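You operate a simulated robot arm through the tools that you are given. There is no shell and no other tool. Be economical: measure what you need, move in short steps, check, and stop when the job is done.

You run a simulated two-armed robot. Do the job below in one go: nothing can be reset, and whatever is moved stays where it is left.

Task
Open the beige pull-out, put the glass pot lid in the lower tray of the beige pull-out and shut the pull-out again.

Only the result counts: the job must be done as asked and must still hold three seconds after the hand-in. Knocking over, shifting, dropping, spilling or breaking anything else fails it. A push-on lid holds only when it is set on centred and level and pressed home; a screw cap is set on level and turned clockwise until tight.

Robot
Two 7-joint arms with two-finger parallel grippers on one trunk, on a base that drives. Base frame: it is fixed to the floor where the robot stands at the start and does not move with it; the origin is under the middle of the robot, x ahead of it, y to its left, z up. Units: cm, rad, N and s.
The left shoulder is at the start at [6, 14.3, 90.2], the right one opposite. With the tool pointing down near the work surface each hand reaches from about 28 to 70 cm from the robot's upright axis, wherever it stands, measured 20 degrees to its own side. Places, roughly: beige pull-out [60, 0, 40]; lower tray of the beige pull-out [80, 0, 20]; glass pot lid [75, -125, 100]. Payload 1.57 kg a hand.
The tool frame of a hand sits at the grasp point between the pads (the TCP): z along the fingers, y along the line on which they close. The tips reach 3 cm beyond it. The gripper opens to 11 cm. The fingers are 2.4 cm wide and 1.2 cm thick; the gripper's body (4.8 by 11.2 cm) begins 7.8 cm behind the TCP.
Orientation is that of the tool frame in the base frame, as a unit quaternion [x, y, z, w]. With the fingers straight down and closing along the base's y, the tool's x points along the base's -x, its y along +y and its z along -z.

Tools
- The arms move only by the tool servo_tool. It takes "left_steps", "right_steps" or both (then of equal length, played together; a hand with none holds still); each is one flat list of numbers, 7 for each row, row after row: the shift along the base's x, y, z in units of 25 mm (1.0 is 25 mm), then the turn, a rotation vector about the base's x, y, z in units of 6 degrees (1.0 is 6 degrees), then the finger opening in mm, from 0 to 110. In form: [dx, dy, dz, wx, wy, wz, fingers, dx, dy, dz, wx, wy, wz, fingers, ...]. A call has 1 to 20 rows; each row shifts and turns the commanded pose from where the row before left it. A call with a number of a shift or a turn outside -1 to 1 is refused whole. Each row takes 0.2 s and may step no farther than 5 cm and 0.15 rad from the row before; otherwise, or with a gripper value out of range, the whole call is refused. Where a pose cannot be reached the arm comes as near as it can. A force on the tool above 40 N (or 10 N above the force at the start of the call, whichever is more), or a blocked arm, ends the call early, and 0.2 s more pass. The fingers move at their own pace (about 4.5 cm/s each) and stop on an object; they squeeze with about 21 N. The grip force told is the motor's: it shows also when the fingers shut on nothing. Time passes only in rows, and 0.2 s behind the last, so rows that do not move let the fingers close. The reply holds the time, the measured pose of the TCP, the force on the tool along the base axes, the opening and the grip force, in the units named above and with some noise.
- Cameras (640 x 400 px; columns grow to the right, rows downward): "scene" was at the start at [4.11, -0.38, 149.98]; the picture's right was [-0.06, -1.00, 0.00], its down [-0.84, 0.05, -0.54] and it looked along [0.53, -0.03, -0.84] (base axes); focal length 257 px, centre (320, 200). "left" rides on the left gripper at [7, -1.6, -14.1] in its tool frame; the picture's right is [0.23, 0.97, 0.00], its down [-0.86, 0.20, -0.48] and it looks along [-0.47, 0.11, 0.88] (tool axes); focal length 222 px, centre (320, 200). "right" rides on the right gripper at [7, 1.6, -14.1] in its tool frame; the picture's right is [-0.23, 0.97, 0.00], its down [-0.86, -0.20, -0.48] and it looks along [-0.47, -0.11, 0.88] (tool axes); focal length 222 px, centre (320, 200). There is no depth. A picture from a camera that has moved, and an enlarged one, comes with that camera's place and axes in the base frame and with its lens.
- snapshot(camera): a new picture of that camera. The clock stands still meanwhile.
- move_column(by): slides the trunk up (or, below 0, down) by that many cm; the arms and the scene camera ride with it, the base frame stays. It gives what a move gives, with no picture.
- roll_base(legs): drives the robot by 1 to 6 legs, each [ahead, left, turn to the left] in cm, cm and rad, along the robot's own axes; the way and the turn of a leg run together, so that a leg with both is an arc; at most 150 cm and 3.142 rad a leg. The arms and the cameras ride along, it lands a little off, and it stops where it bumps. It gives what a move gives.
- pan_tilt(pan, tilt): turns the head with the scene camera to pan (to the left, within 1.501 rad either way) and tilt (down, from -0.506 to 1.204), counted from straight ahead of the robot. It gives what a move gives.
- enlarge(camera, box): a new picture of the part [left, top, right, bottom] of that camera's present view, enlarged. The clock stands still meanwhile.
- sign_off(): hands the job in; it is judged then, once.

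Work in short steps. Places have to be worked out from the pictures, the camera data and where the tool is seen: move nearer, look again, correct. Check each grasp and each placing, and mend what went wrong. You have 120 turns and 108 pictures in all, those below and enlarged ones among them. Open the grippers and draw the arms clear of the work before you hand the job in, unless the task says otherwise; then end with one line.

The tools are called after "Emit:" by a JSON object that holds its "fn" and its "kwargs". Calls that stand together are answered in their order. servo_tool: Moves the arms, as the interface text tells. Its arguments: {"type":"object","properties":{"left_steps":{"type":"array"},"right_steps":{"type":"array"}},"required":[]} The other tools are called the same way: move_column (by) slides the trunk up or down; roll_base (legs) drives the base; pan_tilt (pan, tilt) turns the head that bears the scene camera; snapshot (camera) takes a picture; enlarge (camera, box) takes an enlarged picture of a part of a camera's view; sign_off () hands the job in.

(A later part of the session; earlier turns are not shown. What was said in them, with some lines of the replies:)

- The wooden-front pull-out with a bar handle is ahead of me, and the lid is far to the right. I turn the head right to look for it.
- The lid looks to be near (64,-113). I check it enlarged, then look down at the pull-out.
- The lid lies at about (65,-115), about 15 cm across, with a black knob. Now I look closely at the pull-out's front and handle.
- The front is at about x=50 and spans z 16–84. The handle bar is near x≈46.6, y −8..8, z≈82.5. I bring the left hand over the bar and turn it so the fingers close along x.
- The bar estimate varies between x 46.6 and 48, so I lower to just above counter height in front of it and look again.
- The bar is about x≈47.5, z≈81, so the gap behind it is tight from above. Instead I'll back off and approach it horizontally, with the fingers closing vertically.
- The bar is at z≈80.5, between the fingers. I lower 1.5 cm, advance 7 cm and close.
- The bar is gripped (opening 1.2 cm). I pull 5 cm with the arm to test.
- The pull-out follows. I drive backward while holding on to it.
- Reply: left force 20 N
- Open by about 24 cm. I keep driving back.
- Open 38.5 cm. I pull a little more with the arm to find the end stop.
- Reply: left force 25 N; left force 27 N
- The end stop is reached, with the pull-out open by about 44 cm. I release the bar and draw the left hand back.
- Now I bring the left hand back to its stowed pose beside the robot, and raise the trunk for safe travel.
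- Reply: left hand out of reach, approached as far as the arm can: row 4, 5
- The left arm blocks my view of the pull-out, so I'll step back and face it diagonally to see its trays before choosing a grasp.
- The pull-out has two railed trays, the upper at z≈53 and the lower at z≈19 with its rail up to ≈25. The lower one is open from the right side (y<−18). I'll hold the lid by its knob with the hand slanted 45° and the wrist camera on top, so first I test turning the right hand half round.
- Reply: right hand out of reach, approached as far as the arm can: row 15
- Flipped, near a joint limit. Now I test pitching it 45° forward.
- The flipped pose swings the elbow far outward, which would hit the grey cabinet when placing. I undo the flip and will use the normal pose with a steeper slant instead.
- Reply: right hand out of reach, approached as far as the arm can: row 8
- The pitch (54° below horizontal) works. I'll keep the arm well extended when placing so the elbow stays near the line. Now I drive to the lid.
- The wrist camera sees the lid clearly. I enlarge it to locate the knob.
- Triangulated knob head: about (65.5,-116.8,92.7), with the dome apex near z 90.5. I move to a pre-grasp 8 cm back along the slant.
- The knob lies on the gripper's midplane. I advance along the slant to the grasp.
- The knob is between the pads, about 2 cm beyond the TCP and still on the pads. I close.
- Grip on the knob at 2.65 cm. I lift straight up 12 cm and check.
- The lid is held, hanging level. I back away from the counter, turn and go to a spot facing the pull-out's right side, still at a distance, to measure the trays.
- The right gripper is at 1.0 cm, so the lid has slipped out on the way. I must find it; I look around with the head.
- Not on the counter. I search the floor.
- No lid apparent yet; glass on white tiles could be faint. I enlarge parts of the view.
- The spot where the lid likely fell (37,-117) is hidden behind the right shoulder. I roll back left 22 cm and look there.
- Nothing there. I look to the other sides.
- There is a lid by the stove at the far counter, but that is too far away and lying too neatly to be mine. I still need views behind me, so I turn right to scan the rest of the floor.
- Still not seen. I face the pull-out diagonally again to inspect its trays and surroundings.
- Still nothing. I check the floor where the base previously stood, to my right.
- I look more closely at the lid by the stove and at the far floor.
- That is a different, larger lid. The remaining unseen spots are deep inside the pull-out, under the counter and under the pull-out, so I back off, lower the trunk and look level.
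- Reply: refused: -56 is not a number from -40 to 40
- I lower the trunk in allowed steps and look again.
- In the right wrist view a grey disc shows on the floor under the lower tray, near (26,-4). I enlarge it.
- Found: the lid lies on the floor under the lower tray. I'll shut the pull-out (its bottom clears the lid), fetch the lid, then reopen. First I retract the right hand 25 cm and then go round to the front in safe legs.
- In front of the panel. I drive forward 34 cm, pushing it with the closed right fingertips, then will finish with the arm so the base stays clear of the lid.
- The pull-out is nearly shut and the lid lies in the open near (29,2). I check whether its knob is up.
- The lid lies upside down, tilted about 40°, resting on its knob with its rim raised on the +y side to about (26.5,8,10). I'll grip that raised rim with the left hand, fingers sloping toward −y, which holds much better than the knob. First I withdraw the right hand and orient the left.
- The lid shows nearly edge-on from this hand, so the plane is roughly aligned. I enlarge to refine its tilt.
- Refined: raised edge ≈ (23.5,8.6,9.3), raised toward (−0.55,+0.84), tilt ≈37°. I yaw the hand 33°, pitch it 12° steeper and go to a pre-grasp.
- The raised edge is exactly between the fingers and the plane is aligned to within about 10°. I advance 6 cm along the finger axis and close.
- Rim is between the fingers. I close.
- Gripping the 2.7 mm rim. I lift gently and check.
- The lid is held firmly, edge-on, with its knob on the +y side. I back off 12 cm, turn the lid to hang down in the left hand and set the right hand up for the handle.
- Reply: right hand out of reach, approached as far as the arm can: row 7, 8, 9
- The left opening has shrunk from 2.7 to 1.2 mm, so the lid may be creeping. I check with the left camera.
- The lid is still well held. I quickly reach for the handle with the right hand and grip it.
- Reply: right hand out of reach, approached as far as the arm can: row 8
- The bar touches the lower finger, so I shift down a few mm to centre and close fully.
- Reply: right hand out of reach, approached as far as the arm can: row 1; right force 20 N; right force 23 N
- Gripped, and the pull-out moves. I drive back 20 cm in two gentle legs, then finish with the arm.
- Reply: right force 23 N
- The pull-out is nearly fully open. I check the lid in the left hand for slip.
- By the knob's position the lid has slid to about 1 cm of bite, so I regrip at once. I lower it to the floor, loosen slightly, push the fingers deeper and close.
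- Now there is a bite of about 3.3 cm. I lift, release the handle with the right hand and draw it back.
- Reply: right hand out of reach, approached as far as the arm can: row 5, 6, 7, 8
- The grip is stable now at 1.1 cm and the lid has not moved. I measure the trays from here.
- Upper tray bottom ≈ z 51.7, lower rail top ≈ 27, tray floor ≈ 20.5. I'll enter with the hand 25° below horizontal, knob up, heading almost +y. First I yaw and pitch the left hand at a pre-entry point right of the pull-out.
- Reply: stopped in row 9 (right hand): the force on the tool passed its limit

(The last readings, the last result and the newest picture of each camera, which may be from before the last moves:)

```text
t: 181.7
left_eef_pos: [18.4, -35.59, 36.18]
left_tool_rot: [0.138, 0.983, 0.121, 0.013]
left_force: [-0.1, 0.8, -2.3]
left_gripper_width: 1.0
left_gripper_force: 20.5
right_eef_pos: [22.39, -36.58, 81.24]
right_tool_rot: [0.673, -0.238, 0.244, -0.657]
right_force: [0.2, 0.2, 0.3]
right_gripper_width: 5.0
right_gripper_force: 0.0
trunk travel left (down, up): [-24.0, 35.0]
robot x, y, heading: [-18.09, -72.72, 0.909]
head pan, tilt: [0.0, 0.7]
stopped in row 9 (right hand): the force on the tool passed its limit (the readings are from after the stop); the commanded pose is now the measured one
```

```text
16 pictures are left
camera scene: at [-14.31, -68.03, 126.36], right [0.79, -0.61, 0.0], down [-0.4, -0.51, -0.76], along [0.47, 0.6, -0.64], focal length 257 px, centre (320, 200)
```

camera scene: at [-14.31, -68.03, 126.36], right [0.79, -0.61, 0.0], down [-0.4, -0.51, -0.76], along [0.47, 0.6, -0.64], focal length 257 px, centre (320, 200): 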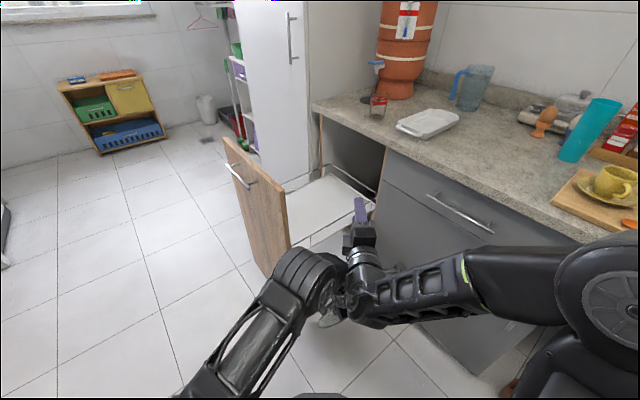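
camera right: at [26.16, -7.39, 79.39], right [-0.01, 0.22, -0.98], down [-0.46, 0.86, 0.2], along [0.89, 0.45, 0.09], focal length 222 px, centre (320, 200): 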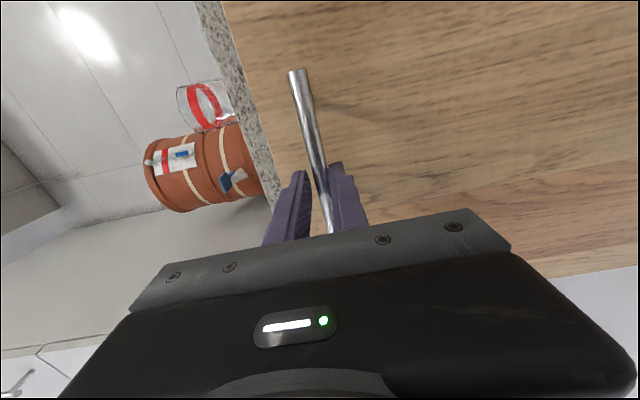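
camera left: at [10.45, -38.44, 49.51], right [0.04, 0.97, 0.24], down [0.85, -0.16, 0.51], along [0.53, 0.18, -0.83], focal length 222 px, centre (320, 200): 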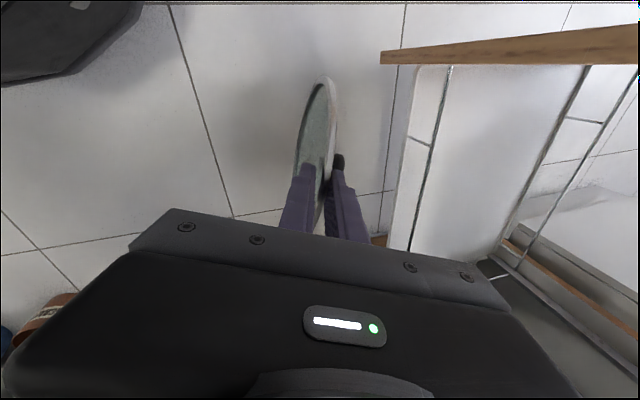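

The left arm brushed the right one. I lift the right arm out of the way.

Emit:
{"fn": "servo_tool", "kwargs": {"right_steps": [0.4, -0.3, 0.6, 0, 0, 0, 50, 0.4, -0.3, 0.8, 0, 0, 0, 50, 0.4, -0.3, 1, 0, 0, 0, 50, 0.4, -0.3, 1, 0, 0, 0, 50, 0.4, -0.3, 1, 0, 0, 0, 50, 0.4, -0.3, 1, 0, 0, 0, 50, 0.4, -0.3, 1, 0, 0, 0, 50, 0.4, -0.3, 1, 0, 0, 0, 50, 0.2, -0.2, 1, 0, 0, 0, 50, 0, 0, 1, 0, 0, 0, 50, 0, 0, 1, 0, 0, 0, 50]}}

Emit:
{"fn": "snapshot", "kwargs": {"camera": "scene"}}

```text
t: 184.1
left_eef_pos: [18.39, -35.46, 36.25]
left_tool_rot: [0.138, 0.983, 0.122, 0.013]
left_force: [-0.6, -0.4, -2.2]
left_gripper_width: 1.02
left_gripper_force: 21.3
right_eef_pos: [31.17, -42.56, 107.15]
right_tool_rot: [0.672, -0.239, 0.242, -0.658]
right_force: [-0.5, -0.3, 0.3]
right_gripper_width: 5.01
right_gripper_force: 0.0
right hand out of reach, approached as far as the arm can: row 1
trunk travel left (down, up): [-24.0, 35.0]
robot x, y, heading: [-17.83, -72.68, 0.905]
head pan, tilt: [0.0, 0.7]
```

```text
15 pictures are left
camera scene: at [-14.3, -68.07, 126.36], right [0.79, -0.61, 0.0], down [-0.4, -0.51, -0.76], along [0.47, 0.6, -0.64], focal length 257 px, centre (320, 200)
```

scene: 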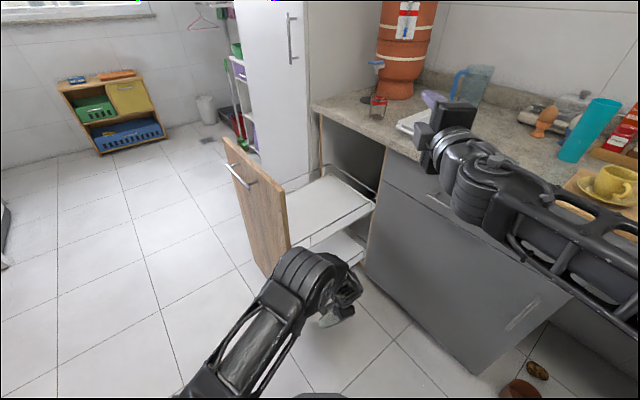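

Clear now. I continue pitching the left hand.

Emit:
{"fn": "servo_tool", "kwargs": {"left_steps": [0, 0, 0, 0.945, -0.278, 0, 0, 0, 0, 0, 0.945, -0.278, 0, 0, 0, 0, 0, 0.945, -0.278, 0, 0, 0, 0, 0, 0.945, -0.278, 0, 0, 0, 0, 0, 0.945, -0.278, 0, 0, 0, 0, 0, 0.945, -0.278, 0, 0, 0, 0, 0, 0.945, -0.278, 0, 0, 0, 0, 0, 0.945, -0.278, 0, 0, 0, 0, 0, 0.8, -0.22, 0, 0]}}

Emit:
{"fn": "snapshot", "kwargs": {"camera": "left"}}

Emit:
{"fn": "snapshot", "kwargs": {"camera": "scene"}}

```text
t: 185.7
left_eef_pos: [14.94, -30.46, 35.11]
left_tool_rot: [0.027, 0.909, 0.415, 0.033]
left_force: [-0.3, 0.0, -0.9]
left_gripper_width: 0.91
left_gripper_force: 21.0
right_eef_pos: [31.21, -42.73, 107.2]
right_tool_rot: [0.672, -0.24, 0.244, -0.657]
right_force: [0.3, -0.3, 0.5]
right_gripper_width: 5.01
right_gripper_force: 0.0
trunk travel left (down, up): [-24.0, 35.0]
robot x, y, heading: [-17.91, -72.74, 0.909]
head pan, tilt: [0.0, 0.7]
stopped in row 8 (left hand): the arm was blocked; the commanded pose is now the measured one
```

```text
14 pictures are left
camera left: at [6.83, -41.72, 42.74], right [-0.21, 0.65, 0.73], down [0.82, -0.3, 0.5], along [0.54, 0.7, -0.47], focal length 222 px, centre (320, 200)
```

left: 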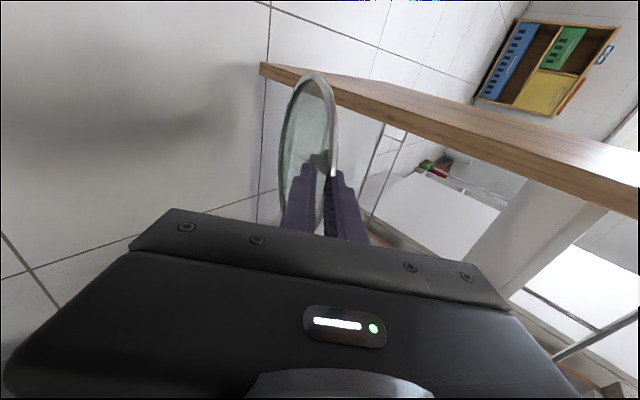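

```text
13 pictures are left
camera scene: at [-14.3, -68.1, 126.37], right [0.79, -0.61, 0.0], down [-0.4, -0.51, -0.77], along [0.47, 0.6, -0.64], focal length 257 px, centre (320, 200)
```

scene: 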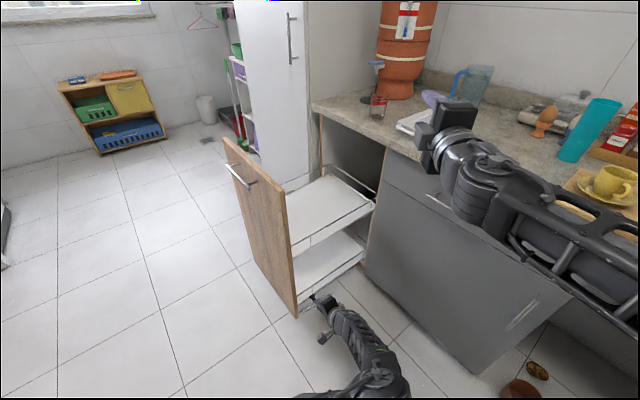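

The hand is now 41° below horizontal pointing +y, with the lid knob-up, and it will do as it is. The arm was blocked in a tight fold, so I raise the trunk 4 cm and use the base to shift +x, keeping the lid clear of the front panel.

Emit:
{"fn": "move_column", "kwargs": {"by": 4.5}}

Emit:
{"fn": "roll_base", "kwargs": {"legs": [[5.8, -10.7, 0]]}}

Emit:
{"fn": "servo_tool", "kwargs": {"left_steps": [0, 0.3, 0, 0, 0, 0, 0, 0, 0.5, 0, 0, 0, 0, 0, 0, 0.5, 0, 0, 0, 0, 0]}}

Emit:
{"fn": "snapshot", "kwargs": {"camera": "left"}}

```text
t: 186.6
left_eef_pos: [15.1, -30.42, 39.66]
left_tool_rot: [0.027, 0.909, 0.415, 0.032]
left_force: [0.6, 0.0, -2.8]
left_gripper_width: 0.9
left_gripper_force: 20.2
right_eef_pos: [31.29, -42.72, 111.67]
right_tool_rot: [0.672, -0.239, 0.243, -0.657]
right_force: [0.3, -0.4, 0.4]
right_gripper_width: 5.0
right_gripper_force: 0.1
trunk travel left (down, up): [-28.5, 30.5]
robot x, y, heading: [-17.63, -72.69, 0.912]
head pan, tilt: [0.0, 0.7]
```

```text
t: 187.8
left_eef_pos: [26.89, -32.53, 39.66]
left_tool_rot: [0.026, 0.909, 0.415, 0.032]
left_force: [-0.2, -0.5, -2.8]
left_gripper_width: 0.92
left_gripper_force: 21.0
right_eef_pos: [43.29, -44.78, 111.73]
right_tool_rot: [0.672, -0.24, 0.243, -0.657]
right_force: [0.5, 0.4, -0.4]
right_gripper_width: 5.03
right_gripper_force: 0.0
trunk travel left (down, up): [-28.5, 30.5]
robot x, y, heading: [-6.37, -74.49, 0.917]
head pan, tilt: [0.0, 0.7]
```

```text
t: 188.6
left_eef_pos: [26.95, -29.29, 39.6]
left_tool_rot: [0.027, 0.908, 0.416, 0.033]
left_force: [0.3, 0.1, -2.5]
left_gripper_width: 0.91
left_gripper_force: 20.9
right_eef_pos: [43.18, -44.78, 111.64]
right_tool_rot: [0.672, -0.239, 0.243, -0.658]
right_force: [1.0, 0.4, 0.9]
right_gripper_width: 4.99
right_gripper_force: 0.0
trunk travel left (down, up): [-28.5, 30.5]
robot x, y, heading: [-5.79, -74.29, 0.912]
head pan, tilt: [0.0, 0.7]
```

```text
12 pictures are left
camera left: at [18.82, -40.54, 47.29], right [-0.21, 0.65, 0.73], down [0.82, -0.29, 0.5], along [0.54, 0.7, -0.47], focal length 222 px, centre (320, 200)
```

left: 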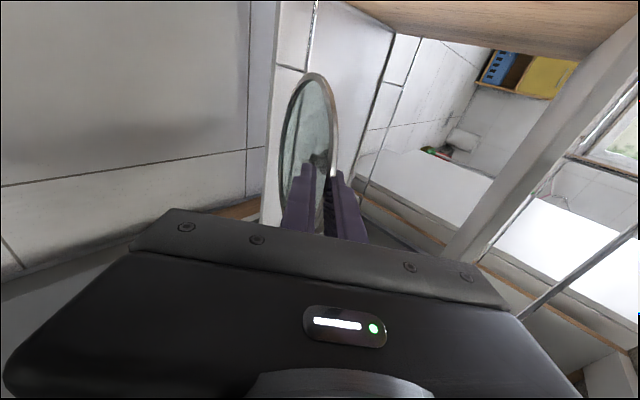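

The lid's leading edge is at the rail and about 4 cm above it. I advance +y, descending after the edge has passed.

Emit:
{"fn": "servo_tool", "kwargs": {"left_steps": [0, 0.8, 0, 0, 0, 0, 0, 0, 0.8, 0, 0, 0, 0, 0, 0, 0.8, -0.35, 0, 0, 0, 0, 0, 0.8, -0.42, 0, 0, 0, 0, 0, 0.8, -0.42, 0, 0, 0, 0, 0, 0.8, -0.42, 0, 0, 0, 0]}}

Emit:
{"fn": "snapshot", "kwargs": {"camera": "left"}}

Emit:
{"fn": "enlarge", "kwargs": {"camera": "scene", "box": [180, 150, 380, 350]}}

```text
t: 190.0
left_eef_pos: [27.04, -17.36, 35.65]
left_tool_rot: [0.026, 0.908, 0.416, 0.033]
left_force: [-0.7, -0.3, -2.4]
left_gripper_width: 0.92
left_gripper_force: 21.5
right_eef_pos: [43.37, -44.76, 111.75]
right_tool_rot: [0.672, -0.24, 0.243, -0.658]
right_force: [0.3, 0.1, 0.0]
right_gripper_width: 5.01
right_gripper_force: 0.0
trunk travel left (down, up): [-28.5, 30.5]
robot x, y, heading: [-5.96, -74.44, 0.913]
head pan, tilt: [0.0, 0.7]
```

```text
11 pictures are left
camera left: at [18.83, -28.51, 43.32], right [-0.21, 0.65, 0.73], down [0.82, -0.3, 0.5], along [0.54, 0.7, -0.47], focal length 222 px, centre (320, 200)
```

left: 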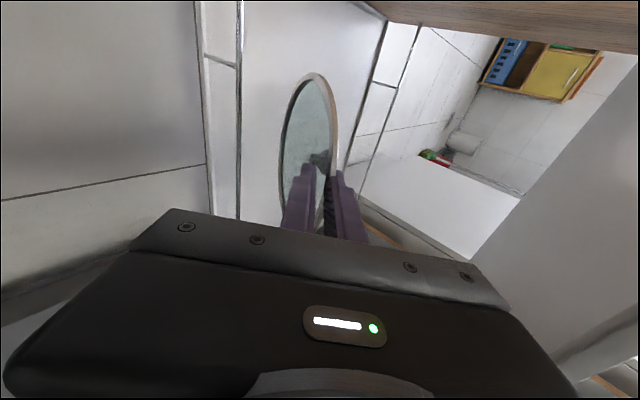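

```text
2.00 times, centred on (280, 250) of scene
camera zoom: at [-2.33, -70.15, 130.87], right [0.79, -0.61, 0.0], down [-0.39, -0.51, -0.76], along [0.47, 0.6, -0.64], focal length 515 px, centre (400, 100)
```

zoom: 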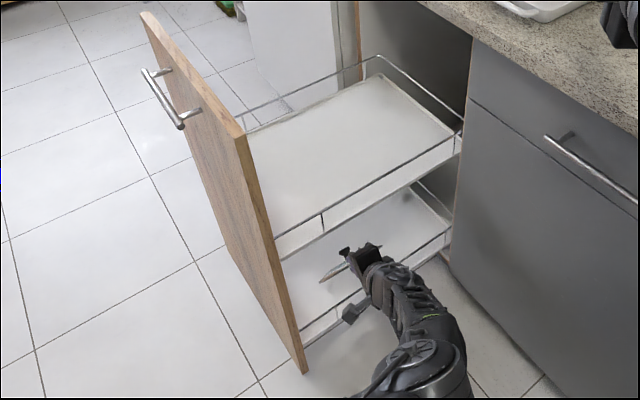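

The lid is over the tray, inside the rail. I continue in and down to floor contact.

Emit:
{"fn": "servo_tool", "kwargs": {"left_steps": [0, 0.8, -0.42, 0, 0, 0, 0, 0, 0.8, -0.42, 0, 0, 0, 0, 0, 0.8, -0.42, 0, 0, 0, 0, 0, 0.8, -0.35, 0, 0, 0, 0]}}

Emit:
{"fn": "servo_tool", "kwargs": {"left_steps": [0, 0, -0.2, 0, 0, 0, 0, 0, 0, -0.1, 0, 0, 0, 0, 0, 0, -0.1, 0, 0, 0, 0]}}

Emit:
{"fn": "snapshot", "kwargs": {"camera": "left"}}

```text
t: 191.0
left_eef_pos: [27.12, -9.15, 31.71]
left_tool_rot: [0.026, 0.908, 0.416, 0.033]
left_force: [-0.1, 0.3, -2.6]
left_gripper_width: 0.92
left_gripper_force: 20.6
right_eef_pos: [43.13, -44.72, 111.82]
right_tool_rot: [0.672, -0.24, 0.244, -0.657]
right_force: [0.4, -0.1, -0.2]
right_gripper_width: 5.01
right_gripper_force: 0.0
trunk travel left (down, up): [-28.5, 30.5]
robot x, y, heading: [-6.17, -74.87, 0.912]
head pan, tilt: [0.0, 0.7]
```

```text
t: 191.8
left_eef_pos: [26.9, -9.27, 30.48]
left_tool_rot: [0.026, 0.909, 0.416, 0.032]
left_force: [-1.5, 0.0, -0.9]
left_gripper_width: 0.84
left_gripper_force: 20.6
right_eef_pos: [43.07, -44.76, 111.7]
right_tool_rot: [0.672, -0.239, 0.244, -0.657]
right_force: [-1.0, -0.3, -0.4]
right_gripper_width: 4.99
right_gripper_force: 0.1
trunk travel left (down, up): [-28.5, 30.5]
robot x, y, heading: [-5.85, -74.36, 0.914]
head pan, tilt: [0.0, 0.7]
```

```text
9 pictures are left
camera left: at [18.74, -20.52, 38.18], right [-0.21, 0.65, 0.73], down [0.82, -0.29, 0.5], along [0.54, 0.7, -0.47], focal length 222 px, centre (320, 200)
```

left: 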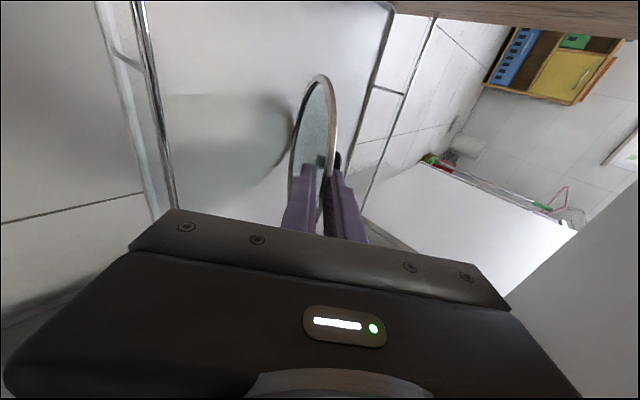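

The leading edge is touching the tray floor. I lower 1.5 cm more, open and back out along the finger axis.

Emit:
{"fn": "servo_tool", "kwargs": {"left_steps": [0, 0.15, -0.2, 0, 0, 0, 0, 0, 0.15, -0.2, 0, 0, 0, 0, 0, 0.15, -0.2, 0, 0, 0, 0, 0, 0, 0, 0, 0, 0, 20, 0, 0, 0, 0, 0, 0, 45, 0, 0, 0, 0, 0, 0, 45, 0, 0, 0, 0, 0, 0, 45]}}

Emit:
{"fn": "snapshot", "kwargs": {"camera": "left"}}

```text
t: 193.4
left_eef_pos: [26.86, -10.03, 29.53]
left_tool_rot: [0.034, 0.912, 0.407, 0.03]
left_force: [1.0, 0.3, -0.7]
left_gripper_width: 4.54
left_gripper_force: 0.7
left hand out of reach, approached as far as the arm can: row 1, 2, 3
right_eef_pos: [43.28, -44.65, 111.73]
right_tool_rot: [0.672, -0.239, 0.243, -0.657]
right_force: [0.2, 0.7, -0.2]
right_gripper_width: 4.99
right_gripper_force: 0.1
trunk travel left (down, up): [-28.5, 30.5]
robot x, y, heading: [-5.62, -74.73, 0.912]
head pan, tilt: [0.0, 0.7]
```

```text
8 pictures are left
camera left: at [18.64, -21.03, 37.47], right [-0.19, 0.67, 0.72], down [0.82, -0.3, 0.49], along [0.54, 0.68, -0.49], focal length 222 px, centre (320, 200)
```

left: 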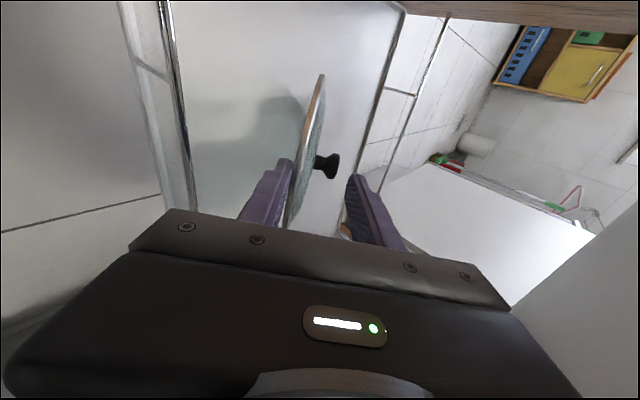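

The lid rests on the lower finger, knob up. I pull out, so that it settles onto the tray.

Emit:
{"fn": "servo_tool", "kwargs": {"left_steps": [0, -0.5, 0.2, 0, 0, 0, 45, 0, -0.7, 0.3, 0, 0, 0, 45, 0, -0.8, 0.5, 0, 0, 0, 45, 0, -0.8, 0.6, 0, 0, 0, 45, 0, -0.8, 0.6, 0, 0, 0, 45, 0, -0.8, 0.6, 0, 0, 0, 45, 0, -0.8, 0.4, 0, 0, 0, 45]}}

Emit:
{"fn": "snapshot", "kwargs": {"camera": "left"}}

```text
t: 195.0
left_eef_pos: [26.85, -22.01, 38.07]
left_tool_rot: [0.027, 0.909, 0.415, 0.033]
left_force: [-0.9, -0.3, 0.4]
left_gripper_width: 4.49
left_gripper_force: 0.1
right_eef_pos: [43.19, -44.72, 111.68]
right_tool_rot: [0.672, -0.239, 0.243, -0.657]
right_force: [0.2, 1.0, -0.2]
right_gripper_width: 5.03
right_gripper_force: 0.0
trunk travel left (down, up): [-28.5, 30.5]
robot x, y, heading: [-5.59, -74.43, 0.911]
head pan, tilt: [0.0, 0.7]
```

```text
7 pictures are left
camera left: at [18.71, -33.19, 45.77], right [-0.21, 0.65, 0.73], down [0.82, -0.29, 0.5], along [0.54, 0.7, -0.47], focal length 222 px, centre (320, 200)
```

left: 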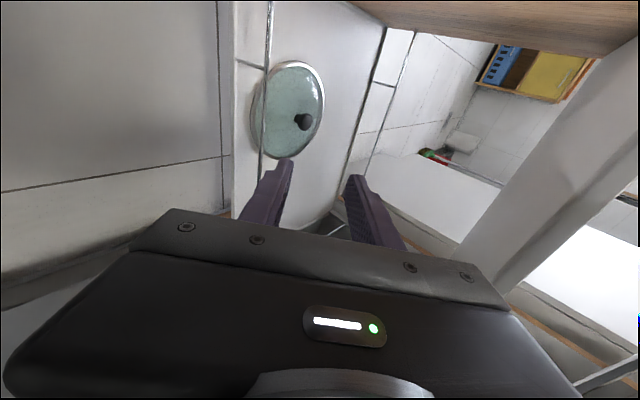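

The lid lies flat in the lower tray, knob up and inside the rail. Now I move out sideways, raise the trunk and bring the closed left hand in front of the panel to push it shut.

Emit:
{"fn": "roll_base", "kwargs": {"legs": [[-14.2, -11, 0]]}}

Emit:
{"fn": "move_column", "kwargs": {"by": 20}}

Emit:
{"fn": "servo_tool", "kwargs": {"left_steps": [0, 0, 0, 0, 0, 0, 0, 0, 0, 0, 0, 0, 0, 0, 0, 0, 0, 0, 0, 0, 0]}}

Emit:
{"fn": "roll_base", "kwargs": {"legs": [[-19, 24.5, 0], [23.7, 18.4, 0]]}}

Emit:
{"fn": "snapshot", "kwargs": {"camera": "scene"}}

```text
t: 196.5
left_eef_pos: [26.78, -39.82, 38.13]
left_tool_rot: [0.025, 0.909, 0.416, 0.033]
left_force: [0.3, -0.1, -0.2]
left_gripper_width: 4.51
left_gripper_force: 0.0
right_eef_pos: [43.21, -62.8, 111.72]
right_tool_rot: [0.672, -0.238, 0.242, -0.658]
right_force: [0.1, 0.2, 0.0]
right_gripper_width: 5.04
right_gripper_force: 0.0
trunk travel left (down, up): [-28.5, 30.5]
robot x, y, heading: [-5.8, -92.85, 0.914]
head pan, tilt: [0.0, 0.7]
```

```text
t: 198.7
left_eef_pos: [26.81, -39.91, 58.04]
left_tool_rot: [0.025, 0.909, 0.415, 0.032]
left_force: [-0.1, 0.3, -0.1]
left_gripper_width: 4.47
left_gripper_force: 0.0
right_eef_pos: [43.16, -62.71, 131.66]
right_tool_rot: [0.671, -0.24, 0.243, -0.658]
right_force: [-0.3, 0.1, 0.4]
right_gripper_width: 5.01
right_gripper_force: 0.1
trunk travel left (down, up): [-48.5, 10.5]
robot x, y, heading: [-6.1, -92.43, 0.913]
head pan, tilt: [0.0, 0.7]
```

```text
t: 199.5
left_eef_pos: [26.87, -39.86, 58.16]
left_tool_rot: [0.025, 0.909, 0.415, 0.033]
left_force: [0.4, 0.5, 1.0]
left_gripper_width: 0.0
left_gripper_force: 14.5
right_eef_pos: [43.29, -62.72, 131.7]
right_tool_rot: [0.672, -0.238, 0.242, -0.658]
right_force: [0.3, -0.2, 0.5]
right_gripper_width: 5.01
right_gripper_force: 0.1
trunk travel left (down, up): [-48.5, 10.5]
robot x, y, heading: [-5.69, -92.5, 0.912]
head pan, tilt: [0.0, 0.7]
```

```text
t: 203.3
left_eef_pos: [-4.41, -9.53, 57.9]
left_tool_rot: [0.024, 0.909, 0.416, 0.032]
left_force: [-0.2, 0.6, 0.3]
left_gripper_width: 0.0
left_gripper_force: 20.8
right_eef_pos: [12.06, -32.24, 131.77]
right_tool_rot: [0.672, -0.237, 0.242, -0.659]
right_force: [-1.0, 0.0, 0.1]
right_gripper_width: 5.0
right_gripper_force: 0.0
trunk travel left (down, up): [-48.5, 10.5]
robot x, y, heading: [-37.12, -62.51, 0.919]
head pan, tilt: [0.0, 0.7]
```

```text
6 pictures are left
camera scene: at [-33.33, -57.94, 150.86], right [0.79, -0.61, 0.0], down [-0.39, -0.51, -0.76], along [0.46, 0.61, -0.64], focal length 257 px, centre (320, 200)
```

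scene: 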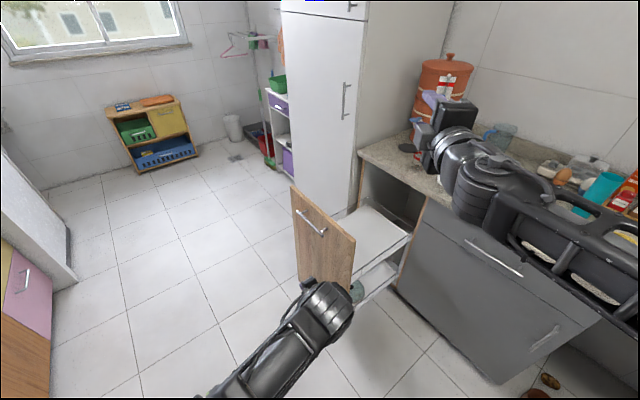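

In front of the panel. I shift +y so the whole hand faces the panel, then push +x by driving.

Emit:
{"fn": "roll_base", "kwargs": {"legs": [[14.2, 11, 0], [24.5, -31.6, 0]]}}

Emit:
{"fn": "snapshot", "kwargs": {"camera": "scene"}}

```text
t: 206.9
left_eef_pos: [35.56, 8.63, 58.08]
left_tool_rot: [0.024, 0.909, 0.416, 0.032]
left_force: [-0.3, 0.1, -0.9]
left_gripper_width: 0.0
left_gripper_force: 21.1
right_eef_pos: [51.94, -14.18, 131.66]
right_tool_rot: [0.672, -0.238, 0.242, -0.658]
right_force: [0.6, -0.3, 0.1]
right_gripper_width: 5.0
right_gripper_force: 0.0
trunk travel left (down, up): [-48.5, 10.5]
robot x, y, heading: [2.86, -43.95, 0.92]
head pan, tilt: [0.0, 0.7]
```

```text
5 pictures are left
camera scene: at [6.62, -39.86, 150.86], right [0.79, -0.61, 0.0], down [-0.39, -0.51, -0.76], along [0.46, 0.61, -0.64], focal length 257 px, centre (320, 200)
```

scene: 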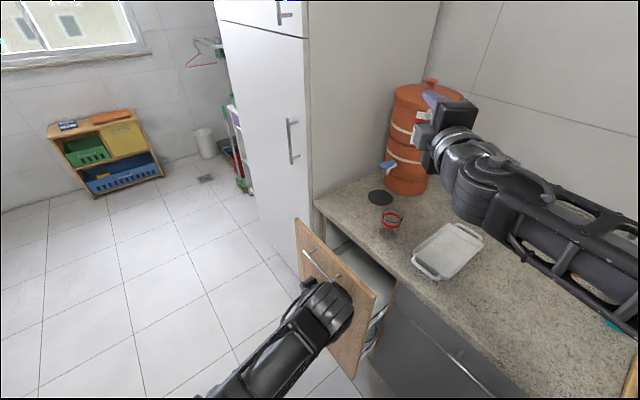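

About 10 cm is left. I push on with the left arm only, in small steps.

Emit:
{"fn": "servo_tool", "kwargs": {"left_steps": [0.4, 0, 0, 0, 0, 0, 0, 0.5, 0, 0, 0, 0, 0, 0, 0.5, 0, 0, 0, 0, 0, 0, 0.5, 0, 0, 0, 0, 0, 0, 0.5, 0, 0, 0, 0, 0, 0, 0.5, 0, 0, 0, 0, 0, 0, 0.5, 0, 0, 0, 0, 0, 0]}}

Emit:
{"fn": "servo_tool", "kwargs": {"left_steps": [0.4, 0, 0, 0, 0, 0, 0, 0.4, 0, 0, 0, 0, 0, 0, 0.4, 0, 0, 0, 0, 0, 0, 0.4, 0, 0, 0, 0, 0, 0, 0.4, 0, 0, 0, 0, 0, 0]}}

Emit:
{"fn": "snapshot", "kwargs": {"camera": "scene"}}

```text
t: 208.5
left_eef_pos: [44.05, 8.59, 58.1]
left_tool_rot: [0.025, 0.909, 0.415, 0.032]
left_force: [0.4, 0.2, 0.3]
left_gripper_width: 0.03
left_gripper_force: 21.1
right_eef_pos: [51.83, -14.04, 131.73]
right_tool_rot: [0.673, -0.237, 0.241, -0.658]
right_force: [-0.6, -0.7, 0.9]
right_gripper_width: 5.01
right_gripper_force: 0.1
trunk travel left (down, up): [-48.5, 10.5]
robot x, y, heading: [3.27, -44.29, 0.919]
head pan, tilt: [0.0, 0.7]
```

```text
t: 209.7
left_eef_pos: [46.97, 8.49, 58.08]
left_tool_rot: [0.025, 0.909, 0.416, 0.031]
left_force: [1.1, 0.6, 0.1]
left_gripper_width: 0.01
left_gripper_force: 20.8
left hand out of reach, approached as far as the arm can: row 4, 5
right_eef_pos: [51.84, -14.25, 131.68]
right_tool_rot: [0.673, -0.237, 0.241, -0.658]
right_force: [0.6, -0.5, -0.7]
right_gripper_width: 5.04
right_gripper_force: 0.1
trunk travel left (down, up): [-48.5, 10.5]
robot x, y, heading: [2.94, -44.36, 0.918]
head pan, tilt: [0.0, 0.7]
```

```text
4 pictures are left
camera scene: at [6.54, -39.86, 150.87], right [0.79, -0.61, 0.0], down [-0.39, -0.51, -0.76], along [0.46, 0.61, -0.64], focal length 257 px, centre (320, 200)
```

scene: 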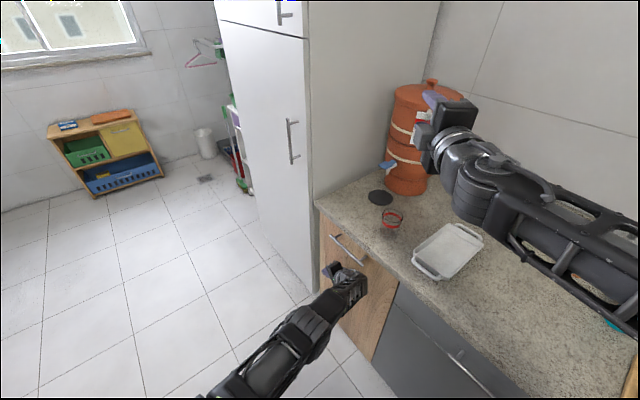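

The arm is at its reach limit and the panel is nearly flush. I nudge with the base by 3 cm and check.

Emit:
{"fn": "roll_base", "kwargs": {"legs": [[1.8, -2.4, 0]]}}

Emit:
{"fn": "enlarge", "kwargs": {"camera": "scene", "box": [300, 190, 420, 310]}}

```text
t: 210.5
left_eef_pos: [47.72, 8.71, 57.67]
left_tool_rot: [0.018, 0.909, 0.416, 0.023]
left_force: [-3.4, -1.5, -0.2]
left_gripper_width: 0.0
left_gripper_force: 21.4
right_eef_pos: [53.38, -14.03, 131.67]
right_tool_rot: [0.673, -0.237, 0.241, -0.658]
right_force: [1.3, 0.5, 0.1]
right_gripper_width: 5.01
right_gripper_force: 0.2
trunk travel left (down, up): [-48.5, 10.5]
robot x, y, heading: [4.64, -44.11, 0.918]
head pan, tilt: [0.0, 0.7]
stopped in leg 1: the force on the tool passed its limit (the readings are from after the stop); the commanded pose is now the measured one
```

```text
3.33 times, centred on (360, 250) of scene
camera zoom: at [8.06, -39.86, 150.86], right [0.8, -0.61, 0.0], down [-0.39, -0.51, -0.76], along [0.46, 0.61, -0.64], focal length 858 px, centre (187, 33)
```

zoom: 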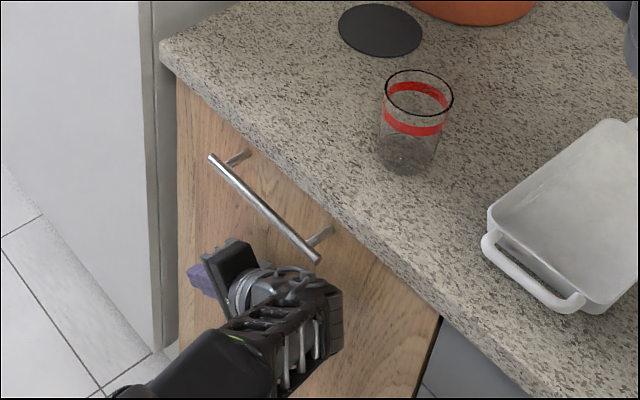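

The push stopped on force with the panel flush. I back the arms away and take a last look.

Emit:
{"fn": "roll_base", "kwargs": {"legs": [[-6.1, 7.9, 0], [-20, 12, 0]]}}

Emit:
{"fn": "servo_tool", "kwargs": {"left_steps": [0, 0, 0, 0, 0, 0, 60, 0, 0, 0, 0, 0, 0, 60, 0, 0, 0, 0, 0, 0, 60, 0, 0, 0, 0, 0, 0, 60]}}

Emit:
{"fn": "snapshot", "kwargs": {"camera": "scene"}}

```text
t: 213.0
left_eef_pos: [16.07, 0.31, 57.81]
left_tool_rot: [0.016, 0.909, 0.417, 0.023]
left_force: [0.5, -0.2, -0.7]
left_gripper_width: 0.0
left_gripper_force: 20.4
right_eef_pos: [21.83, -22.66, 131.71]
right_tool_rot: [0.673, -0.236, 0.241, -0.658]
right_force: [-0.3, 0.3, 0.4]
right_gripper_width: 5.04
right_gripper_force: 0.0
trunk travel left (down, up): [-48.5, 10.5]
robot x, y, heading: [-26.89, -52.98, 0.919]
head pan, tilt: [0.0, 0.7]
```

```text
t: 214.0
left_eef_pos: [16.15, 0.24, 57.86]
left_tool_rot: [0.017, 0.909, 0.417, 0.023]
left_force: [1.1, 0.5, 0.0]
left_gripper_width: 6.02
left_gripper_force: 0.0
right_eef_pos: [21.87, -22.43, 131.68]
right_tool_rot: [0.674, -0.236, 0.24, -0.658]
right_force: [-0.4, 0.1, -0.8]
right_gripper_width: 5.01
right_gripper_force: 0.0
trunk travel left (down, up): [-48.5, 10.5]
robot x, y, heading: [-27.13, -52.72, 0.918]
head pan, tilt: [0.0, 0.7]
```

```text
2 pictures are left
camera scene: at [-23.49, -48.34, 150.87], right [0.8, -0.61, 0.0], down [-0.39, -0.51, -0.76], along [0.46, 0.61, -0.64], focal length 257 px, centre (320, 200)
```

scene: 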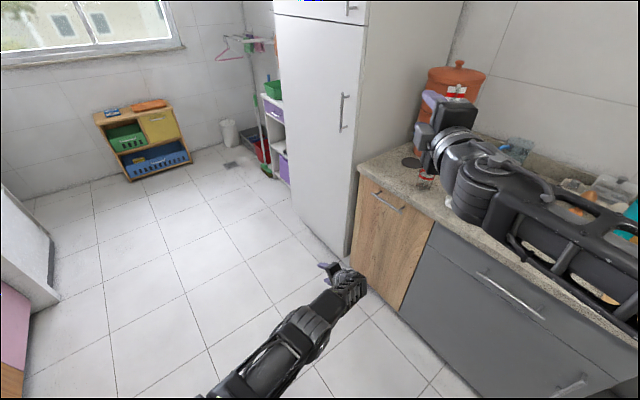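

The pull-out is shut, the floor around it is clear, and both hands are open and away. I hand the job in.

Emit:
{"fn": "sign_off", "kwargs": {}}

```text
The job is handed in.
```

The glass pot lid is in the lower tray of the beige pull-out, flat with its knob up, and the pull-out is shut. I dropped the lid on the floor once while carrying it and picked it up again; I saw no damage in the pictures. The left arm also brushed the right arm once, and I saw nothing else knocked over or shifted.
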